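You operate a simulated robot arm through the tools that you are given. There is no shell and no other tool. Be economical: measure what you need, move in short steps, check, and stop when the job is done.

Carry out the task below with a simulated robot arm. There is one attempt and no reset: what you move stays moved.

TASK
Put one of the lemon bottles from the top of the green table in the large tray.
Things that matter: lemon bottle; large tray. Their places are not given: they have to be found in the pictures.

It is judged by the outcome, as a careful person would: the job done as asked, and still so three seconds after it is handed in. It fails if anything else is knocked over, pushed out of place, dropped, spilled or broken.

THE ROBOT
A 7-joint arm with a two-finger parallel gripper, fixed in place. Base frame: the origin is at the foot of the arm, x ahead of it, y to its left, z up; the work surface is at about z = 0. Lengths are in m, angles in rad, forces in N, time in s.
With the tool pointing down near the work surface it reaches from about 0.24 to 0.62 m from the base axis. Its first joint turns from -1.152 to 1.152 rad. Payload 2.6 kg.
Tool frame: the origin (TCP) lies between the finger pads and is the grasp point; the fingertips stand 0.03 m ahead of it; z points along the fingers, y is the line along which they close. The gripper opens to 0.094 m. The fingers are 0.028 m wide and 0.01 m thick; the gripper's body (0.05 by 0.096 m) begins 0.055 m behind the TCP.
Orientation is that of the tool frame in the base frame, as a unit quaternion [w, x, y, z]. With the fingers straight down and closing along the base's y, the tool's x points along the base's -x, its y along +y and its z along -z.

THE INTERFACE
- The arm moves only by the tool play_rows. Its argument "increments" is a list of rows, each a list of 7 numbers: the shift along the tool's x, y, z in m, then the turn, a rotation vector about the tool's x, y, z in rad, then the opening, from 0 (shut) to 1 (fully open). In form: [[dx, dy, dz, ax, ay, az, jaw], ...]. A call has 1 to 12 rows; each row shifts and turns the commanded pose from where the row before left it, along the tool's axes as they then stand. A row lasts 0.2 s, in which the tool goes at most 0.05 m and 0.15 rad; a call with a longer step from one row to the next is refused whole, and so is a gripper value outside its range. A pose out of reach is approached as far as the arm can. The call stops where the force on the tool passes 40 N (or 10 N more than at its start, if that is more) or the arm is blocked; 0.2 s more then pass. The fingers move at their own pace (about 0.072 m/s each) and stop on an object; they squeeze with about 40 N. The grip force told is the motor's: it shows also when the fingers shut on nothing. Time passes only in rows, and 0.2 s behind the last, so rows that do not move let the fingers close. It gives the time, the measured TCP pose, the force on the tool (base axes), the opening and the grip force at its end, in the units of the frame above (readings bear some noise), and new pictures: "show" is both (left out), scene, wrist or none.
- Cameras (640 x 400 px; columns grow to the right, rows downward): "scene" is fixed at [0.0193, 0.4421, 0.5487]; the picture's right is [-0.84, -0.54, 0.00], its down [-0.37, 0.58, -0.72] and it looks along [0.39, -0.61, -0.69] (base axes); focal length 257 px, centre (320, 200). "wrist" rides on the gripper at [-0.037, 0, -0.058] in the tool frame; the picture's right is [0.00, -1.00, 0.00], its down [0.97, 0.00, -0.24] and it looks along [0.24, 0.00, 0.97] (tool axes); focal length 218 px, centre (320, 200).
- locate(camera, pixels): for up to 12 pixels [column, row] of the newest picture of that camera ("zoom" is the newest enlarged one), the place [x, y, z] in the base frame of the surface seen there, good to about 0.002 m, but the place of the scene camera against the robot may be out by one fixed shift of up to 0.018 m in any direction. No time passes.
- close_up(camera, box): a new picture of the part [left, top, right, bottom] of that camera's present view, enlarged. No time passes.
- finish_job(): hands the job in; it is judged then, once.

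Work in short steps. Measure before you move; look again where a grasp or a placing could have gone wrong, and mend it. You have 60 turns and 120 pictures in all, the two below and enlarged ones among them. Open the gripper and draw the arm clear of the work before you hand the job in, unless the task says otherwise; then end with one line.

The tools are called after ">>>" as name(argument=value, ...) on one line, values as JSON. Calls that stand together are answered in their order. play_rows: Moves the arm, as the interface text tells. Its arguments: {"type":"object","properties":{"increments":{"type":"array","items":{"type":"array","items":{"type":"number"}}},"show":{"type":"string","enum":["both","scene","wrist","none"]}},"required":["increments"]} The other tools are called the same way: locate (camera, pixels) gives the place of the surface under pixels of a picture; close_up (camera, box) takes an enlarged picture of a part of a camera's view; finish_job () hands the job in.

At the start:

```text
time_s: 0.0
tcp_pos: [0.3445, 0.0473, 0.3267]
orientation: [0.0, -0.001, 1.0, 0.0]
ft_force: [0.1, 0.4, -0.7]
finger_gap: 0.0942
grasp_force: 0.0
```

scene: 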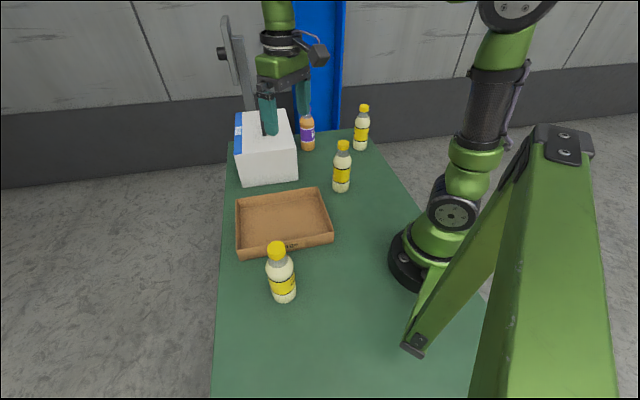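
wrist: 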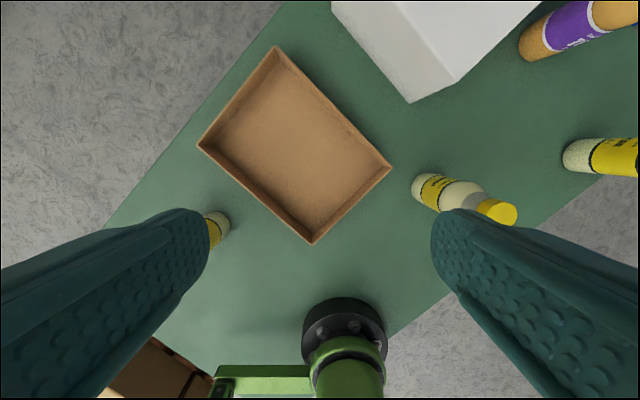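

The scene shows three yellow lemon bottles and a brown tray; another brown thing shows at the wrist picture's lower left. I look closer and measure.

>>> close_up(camera="wrist", box=[80, 200, 400, 400])

>>> close_up(camera="scene", box=[200, 80, 440, 320])

>>> locate(camera="scene", pixels=[[236, 198], [319, 189], [333, 235], [240, 256], [283, 215], [277, 248], [283, 285], [342, 145], [341, 175], [363, 107], [361, 135], [330, 280]])

>>> locate(camera="wrist", pixels=[[278, 47], [390, 167], [311, 242], [198, 146], [295, 145], [225, 228], [420, 190], [495, 212], [570, 155], [150, 370], [185, 360], [410, 250]])

```text
2.00 times, centred on (240, 300) of wrist
```

zoom: 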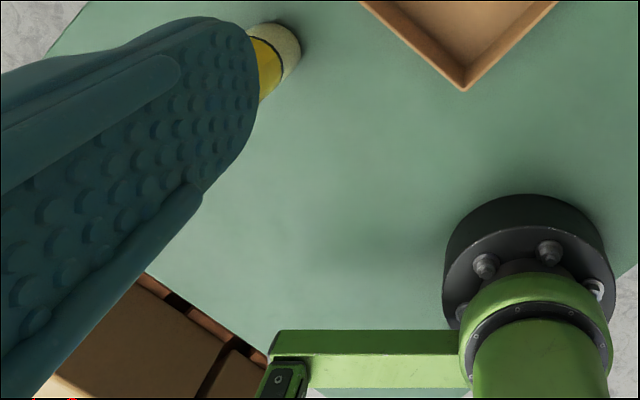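

```text
1.67 times, centred on (320, 200) of scene
```

zoom: 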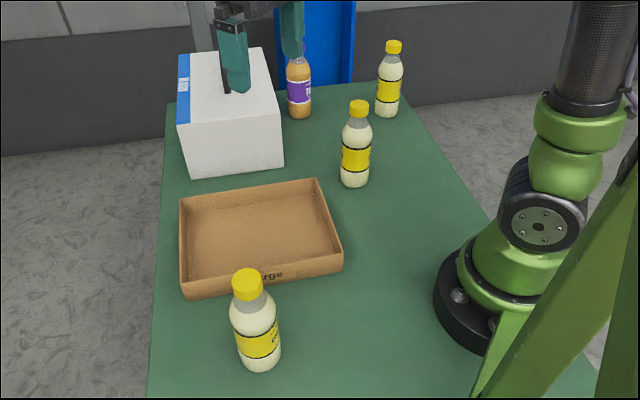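

```text
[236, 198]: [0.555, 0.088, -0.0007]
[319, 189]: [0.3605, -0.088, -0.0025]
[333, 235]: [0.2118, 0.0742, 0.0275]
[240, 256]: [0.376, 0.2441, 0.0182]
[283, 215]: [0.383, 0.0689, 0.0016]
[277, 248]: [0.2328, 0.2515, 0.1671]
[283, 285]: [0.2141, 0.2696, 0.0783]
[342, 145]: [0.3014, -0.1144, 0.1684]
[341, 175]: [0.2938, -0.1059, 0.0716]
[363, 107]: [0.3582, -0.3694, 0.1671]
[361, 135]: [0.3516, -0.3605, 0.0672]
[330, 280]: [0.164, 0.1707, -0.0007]
```

```text
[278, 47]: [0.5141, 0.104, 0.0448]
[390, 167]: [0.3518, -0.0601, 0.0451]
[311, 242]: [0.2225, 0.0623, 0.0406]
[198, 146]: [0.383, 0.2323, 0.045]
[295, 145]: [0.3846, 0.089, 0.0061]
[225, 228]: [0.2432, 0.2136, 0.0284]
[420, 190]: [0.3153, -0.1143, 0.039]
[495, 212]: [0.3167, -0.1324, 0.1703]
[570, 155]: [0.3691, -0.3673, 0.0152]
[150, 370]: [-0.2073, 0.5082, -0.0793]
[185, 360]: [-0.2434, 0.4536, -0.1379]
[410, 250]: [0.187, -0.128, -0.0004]
```

The tray reads "Large", and the nearest bottle stands at about (0.317, -0.13), cap top near z 0.17. I go above it and look.

>>> play_rows(increments=[[0.005, -0.04, 0.0, 0, 0, 0, 1], [0.005, -0.045, 0.01, 0, 0, 0, 1], [0.01, -0.045, 0.02, 0, 0, 0, 1], [0.008, -0.045, 0.02, 0, 0, 0, 1], [0, 0, 0, 0, 0, 0, 1]])

>>> close_up(camera="scene", box=[290, 110, 400, 210])

```text
refused: row 3 steps farther than a row can; nothing moved
```

```text
4.00 times, centred on (345, 160) of scene
```

zoom: 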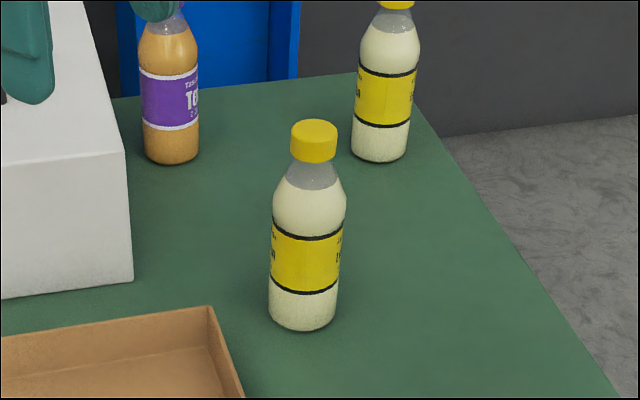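

The third row was over the 0.05 m limit; I use smaller steps. Cap and shoulder are clear in the zoom, so I measure them too.

>>> play_rows(increments=[[0.005, -0.036, 0.0, 0, 0, 0, 1], [0.005, -0.036, 0.01, 0, 0, 0, 1], [0.006, -0.036, 0.01, 0, 0, 0, 1], [0.006, -0.036, 0.015, 0, 0, 0, 1], [0.006, -0.034, 0.015, 0, 0, 0, 1], [0, 0, 0, 0, 0, 0, 1]])

>>> locate(camera="zoom", pixels=[[314, 122], [314, 140], [314, 160], [314, 170], [312, 185], [310, 205], [308, 225], [304, 285], [303, 325], [275, 205], [344, 205], [295, 142]])

```text
time_s: 1.4
tcp_pos: [0.3185, -0.1315, 0.2765]
orientation: [0.0, 0.0, 1.0, 0.0]
ft_force: [-0.1, -1.0, 0.2]
finger_gap: 0.0941
grasp_force: 0.1
```

scene: 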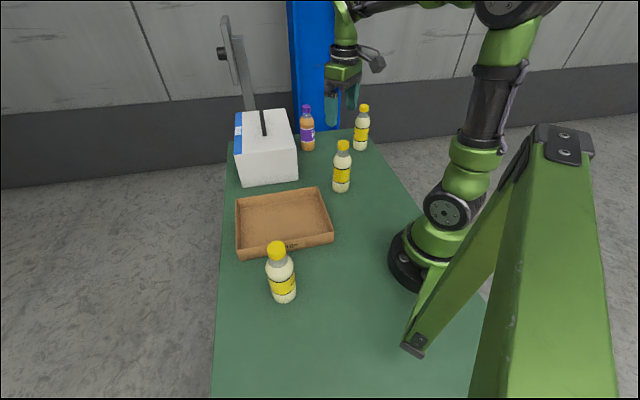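
wrist: 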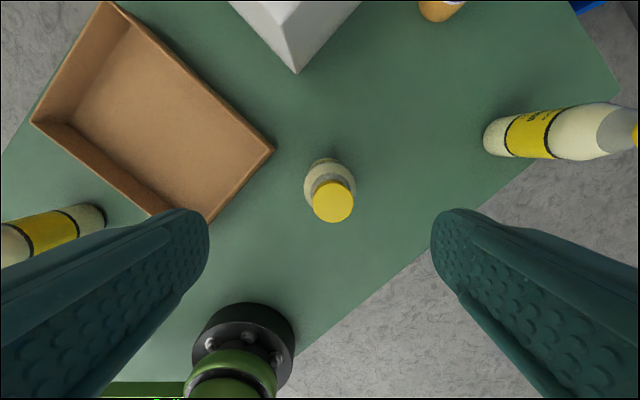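

```text
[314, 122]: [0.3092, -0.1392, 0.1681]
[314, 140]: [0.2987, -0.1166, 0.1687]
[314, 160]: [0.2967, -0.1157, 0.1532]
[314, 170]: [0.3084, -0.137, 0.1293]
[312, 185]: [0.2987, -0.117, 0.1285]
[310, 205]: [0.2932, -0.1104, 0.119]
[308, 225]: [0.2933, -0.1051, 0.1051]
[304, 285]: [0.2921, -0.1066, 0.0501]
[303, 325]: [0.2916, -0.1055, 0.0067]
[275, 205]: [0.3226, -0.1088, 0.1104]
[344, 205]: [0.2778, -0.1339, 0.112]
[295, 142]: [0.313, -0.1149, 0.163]
```

>>> locate(camera="wrist", pixels=[[333, 202], [316, 202], [350, 202], [333, 185], [333, 219], [310, 180], [352, 180]])

```text
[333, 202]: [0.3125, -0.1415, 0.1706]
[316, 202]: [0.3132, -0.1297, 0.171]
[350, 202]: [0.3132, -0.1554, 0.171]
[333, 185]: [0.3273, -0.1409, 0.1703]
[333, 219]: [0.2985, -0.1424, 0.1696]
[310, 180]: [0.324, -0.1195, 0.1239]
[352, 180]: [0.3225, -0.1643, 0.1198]
```

The cap is centred at (0.313, -0.1415), z 0.149–0.170, with a narrow neck down to z 0.129. I centre, go down to TCP z 0.16 and grip the cap.

>>> play_rows(increments=[[0.0055, -0.01, 0.0, 0, 0, 0, 1], [0, 0, 0.035, 0, 0, 0, 1], [0, 0, 0.035, 0, 0, 0, 1], [0, 0, 0.03, 0, 0, 0, 1], [0, 0, 0.0165, 0, 0, 0, 1], [0, 0, 0, 0, 0, 0, 1]])

```text
time_s: 2.8
tcp_pos: [0.3128, -0.1406, 0.1621]
orientation: [0.0, 0.0, 1.0, 0.0]
ft_force: [-0.7, 0.0, -0.3]
finger_gap: 0.094
grasp_force: 0.0
```

scene: 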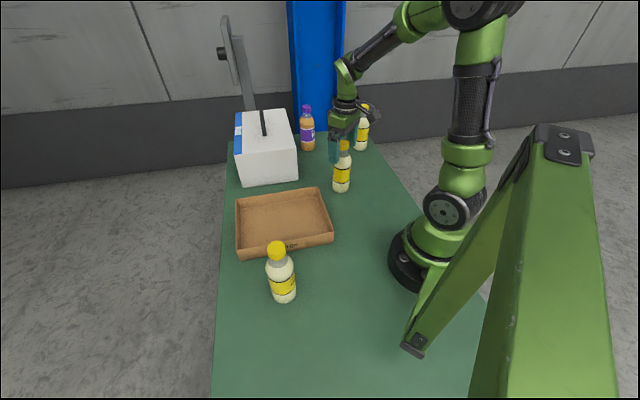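
wrist: 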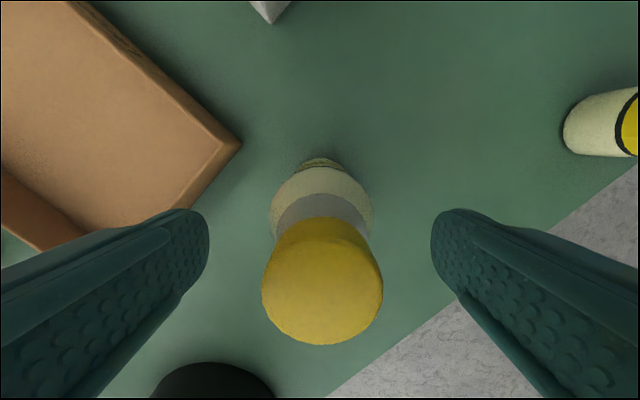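

The cap sits centred between the fingers. I close slowly in place.

>>> play_rows(increments=[[0, 0, 0.003, 0, 0, 0, 0.5], [0, 0, 0, 0, 0, 0, 0.4], [0, 0, 0, 0, 0, 0, 0.2], [0, 0, 0, 0, 0, 0, 0], [0, 0, 0, 0, 0, 0, 0], [0, 0, 0, 0, 0, 0, 0]], show="wrist")

```text
time_s: 4.2
tcp_pos: [0.3124, -0.1409, 0.1589]
orientation: [0.0, -0.001, 1.0, 0.0]
ft_force: [1.0, 0.1, 1.0]
finger_gap: 0.049
grasp_force: 40.5
```

wrist: 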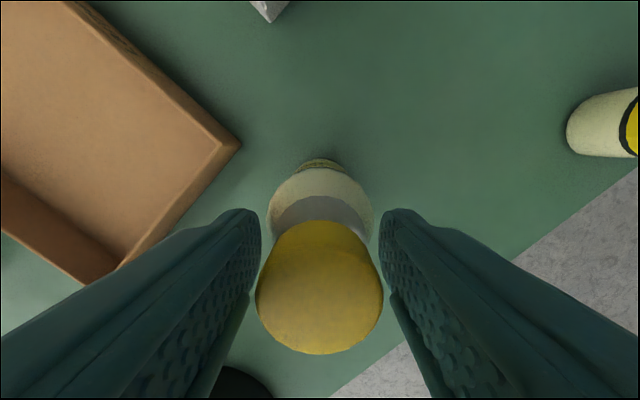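

The fingers stopped at a 0.049 m gap with 40 N, so they hold something. I lift a little to check the hold.

>>> play_rows(increments=[[0, 0, -0.01, 0, 0, 0, 0], [0, 0, -0.02, 0, 0, 0, 0], [0, 0, -0.03, 0, 0, 0, 0], [0, 0, 0, 0, 0, 0, 0]])

>>> close_up(camera="scene", box=[290, 90, 400, 210])

```text
time_s: 5.2
tcp_pos: [0.3122, -0.1398, 0.2181]
orientation: [0.0, 0.0, 1.0, 0.0]
ft_force: [0.4, -0.4, -3.1]
finger_gap: 0.0492
grasp_force: 40.3
```

scene: 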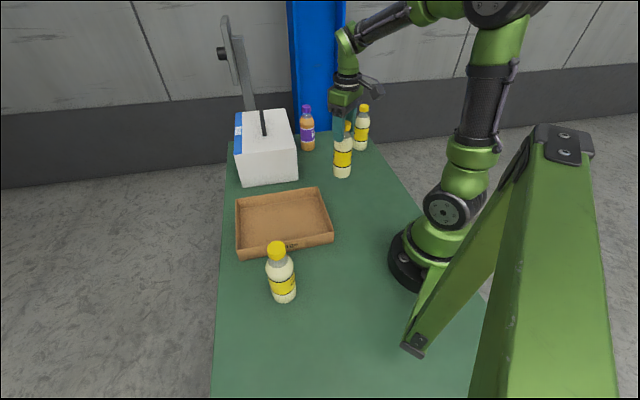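
wrist: 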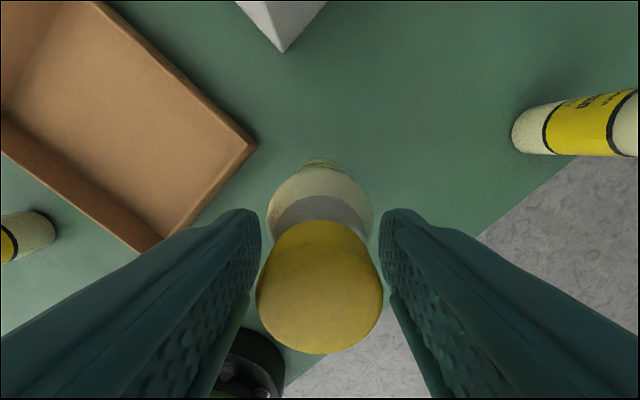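

```text
3.33 times, centred on (345, 150) of scene
```

zoom: 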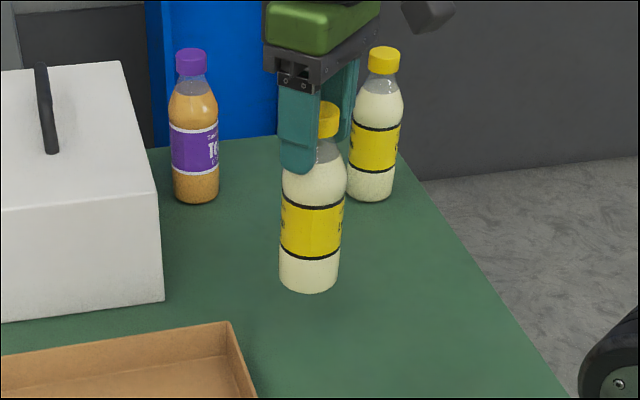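

The bottle is held upright, 0.06 m up. I raise it 0.04 m more and carry it to above the tray's centre (0.368, 0.085).

>>> play_rows(increments=[[0, 0, -0.02, 0, 0, 0, 0], [0, 0, -0.02, 0, 0, 0, 0], [-0.005, 0.02, 0, 0, 0, 0, 0], [-0.007, 0.03, 0, 0, 0, 0, 0], [-0.008, 0.032, 0, 0, 0, 0, 0], [-0.008, 0.032, 0, 0, 0, 0, 0], [-0.008, 0.032, 0, 0, 0, 0, 0], [-0.008, 0.032, 0, 0, 0, 0, 0], [-0.007, 0.027, 0, 0, 0, 0, 0], [-0.005, 0.02, 0, 0, 0, 0, 0], [0, 0, 0, 0, 0, 0, 0]])

```text
time_s: 7.6
tcp_pos: [0.3694, 0.0852, 0.258]
orientation: [0.0, 0.0, 1.0, 0.0]
ft_force: [0.4, 0.2, -2.7]
finger_gap: 0.0489
grasp_force: 39.8
```

scene: 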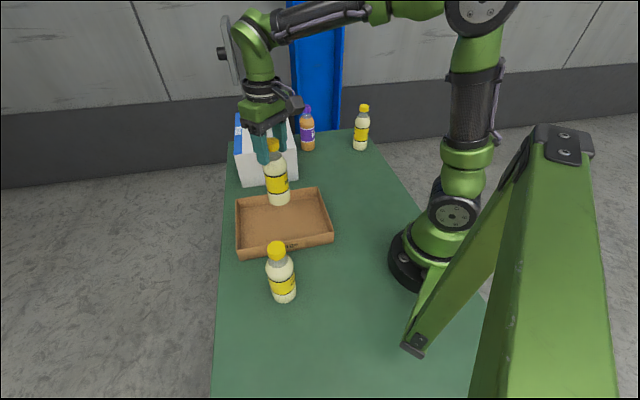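
wrist: 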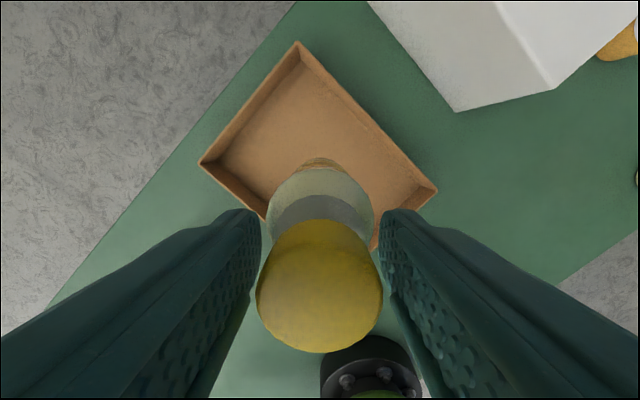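

The bottle is above the tray centre. I lower it to just above the tray floor, then slowly the last bit.

>>> play_rows(increments=[[0, 0, 0.02, 0, 0, 0, 0], [0, 0, 0.025, 0, 0, 0, 0], [0, 0, 0.02, 0, 0, 0, 0], [0, 0, 0.015, 0, 0, 0, 0], [0, 0, 0.007, 0, 0, 0, 0], [0, 0, 0.003, 0, 0, 0, 0], [0, 0, 0.002, 0, 0, 0, 0], [0, 0, 0, 0, 0, 0, 0]])

>>> close_up(camera="scene", box=[210, 110, 350, 270])

```text
time_s: 9.4
tcp_pos: [0.3688, 0.0847, 0.1652]
orientation: [0.0, 0.0, 1.0, 0.0]
ft_force: [-0.4, 0.4, -1.8]
finger_gap: 0.049
grasp_force: 40.1
```

scene: 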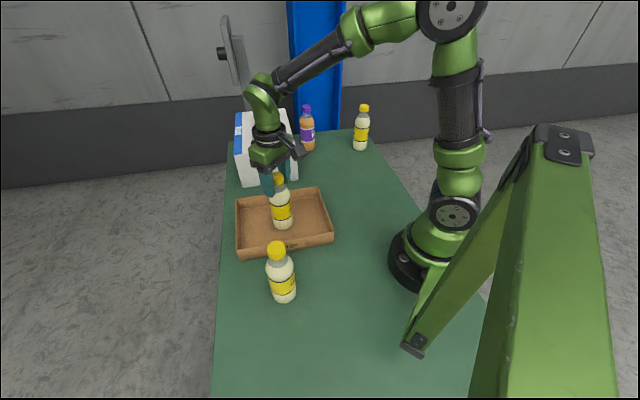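
wrist: 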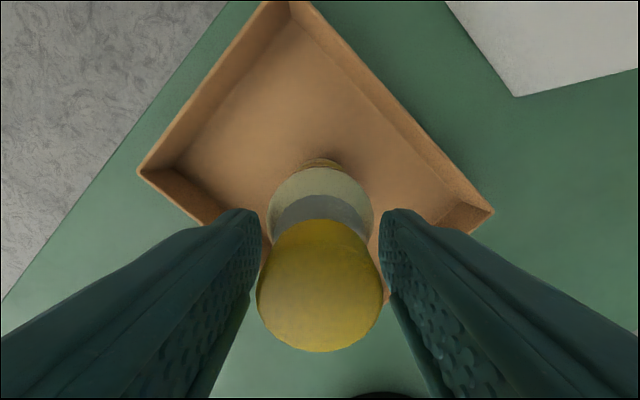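

```text
2.50 times, centred on (280, 190) of scene
```

zoom: 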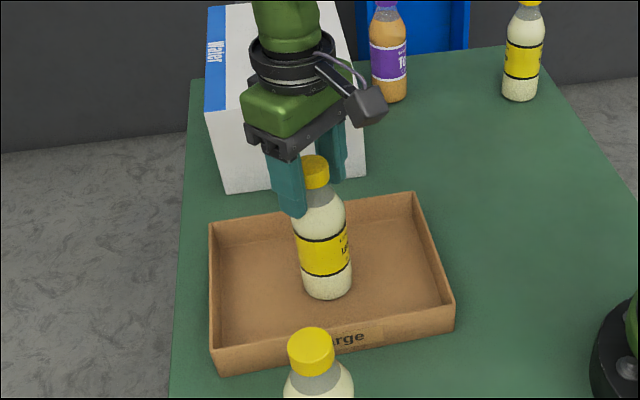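

Force z is still around the bottle's weight (-1.8). I ease down by 1 mm at a time to feel contact.

>>> play_rows(increments=[[0, 0, 0.001, 0, 0, 0, 0], [0, 0, 0.001, 0, 0, 0, 0], [0, 0, 0, 0, 0, 0, 0]], show="none")

```text
time_s: 10.2
tcp_pos: [0.368, 0.0843, 0.1632]
orientation: [0.0, 0.0, 1.0, 0.001]
ft_force: [0.0, -0.6, -2.2]
finger_gap: 0.0487
grasp_force: 40.3
```

>>> play_rows(increments=[[0, 0, 0.001, 0, 0, 0, 0], [0, 0, 0.001, 0, 0, 0, 0], [0, 0, 0, 0, 0, 0, 0]], show="none")

```text
time_s: 11.0
tcp_pos: [0.3693, 0.0849, 0.1634]
orientation: [0.001, 0.001, 1.0, 0.002]
ft_force: [-8.8, -3.1, 31.3]
finger_gap: 0.0487
grasp_force: 40.7
```

The force is now 31 N upward, so the bottle stands on the tray floor. I back off 2 mm of command and open gently.

>>> play_rows(increments=[[0, 0, -0.0015, 0, 0, 0, 0], [0, 0, 0, 0, 0, 0, 0], [0, 0, 0, 0, 0, 0, 0.6], [0, 0, 0, 0, 0, 0, 0.75], [0, 0, 0, 0, 0, 0, 0.9], [0, 0, 0, 0, 0, 0, 0.9]])

```text
time_s: 12.4
tcp_pos: [0.3689, 0.0847, 0.1636]
orientation: [0.0, 0.0, 1.0, 0.0]
ft_force: [0.2, 0.3, -0.4]
finger_gap: 0.0847
grasp_force: 0.0
```

scene: 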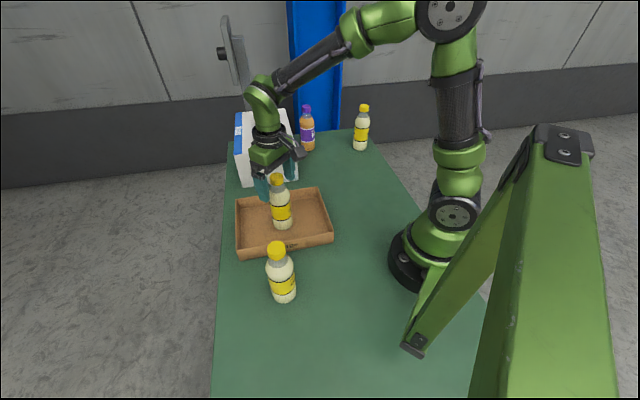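
wrist: 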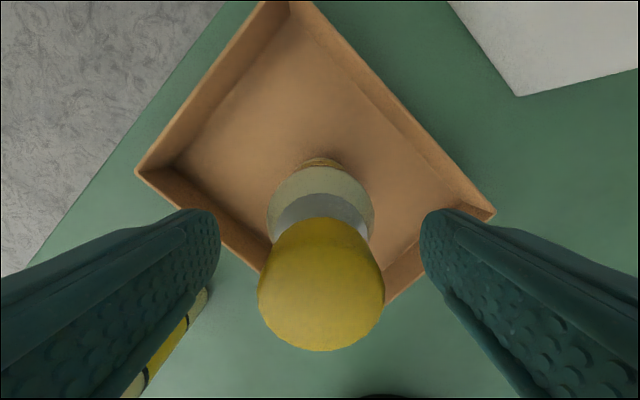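

The bottle stands free and upright between the open fingers. I draw straight up.

>>> play_rows(increments=[[0, 0, -0.02, 0, 0, 0, 1], [0, 0, -0.035, 0, 0, 0, 1], [0, 0, -0.04, 0, 0, 0, 1], [0, 0, -0.04, 0, 0, 0, 1], [0.01, -0.04, 0, 0, 0, 0, 1], [0.01, -0.04, 0, 0, 0, 0, 1], [0, 0, 0, 0, 0, 0, 1]])

```text
time_s: 14.0
tcp_pos: [0.3488, 0.0047, 0.2979]
orientation: [0.0, 0.0, 1.0, 0.0]
ft_force: [0.7, -0.2, 0.6]
finger_gap: 0.0943
grasp_force: 0.1
```

scene: 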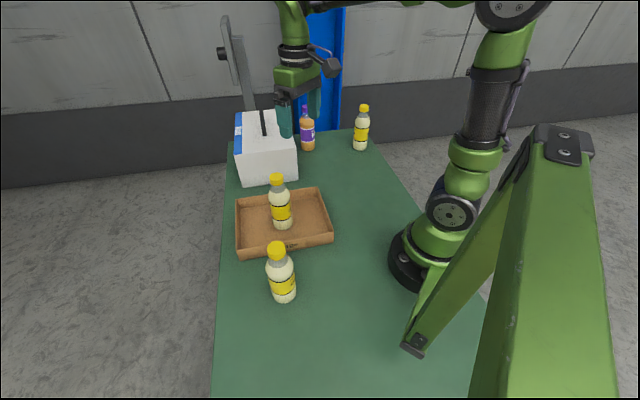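
wrist: 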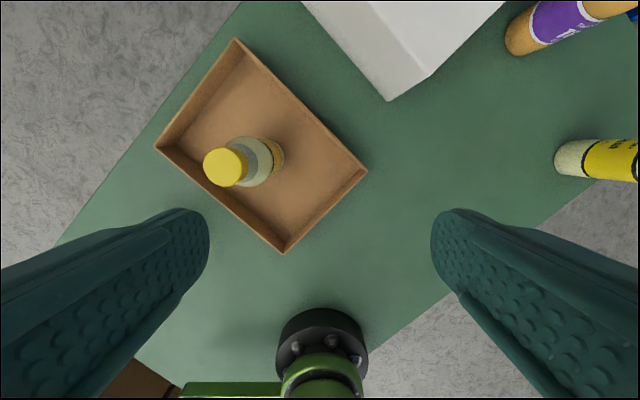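

The bottle stands upright in the large tray, nothing else has moved, and the arm is clear, so I hand the job in.

>>> finish_job()

```text
The job is handed in.
```

One lemon bottle from the green table now stands upright in the large tray, nothing else was disturbed, and the job is handed in.
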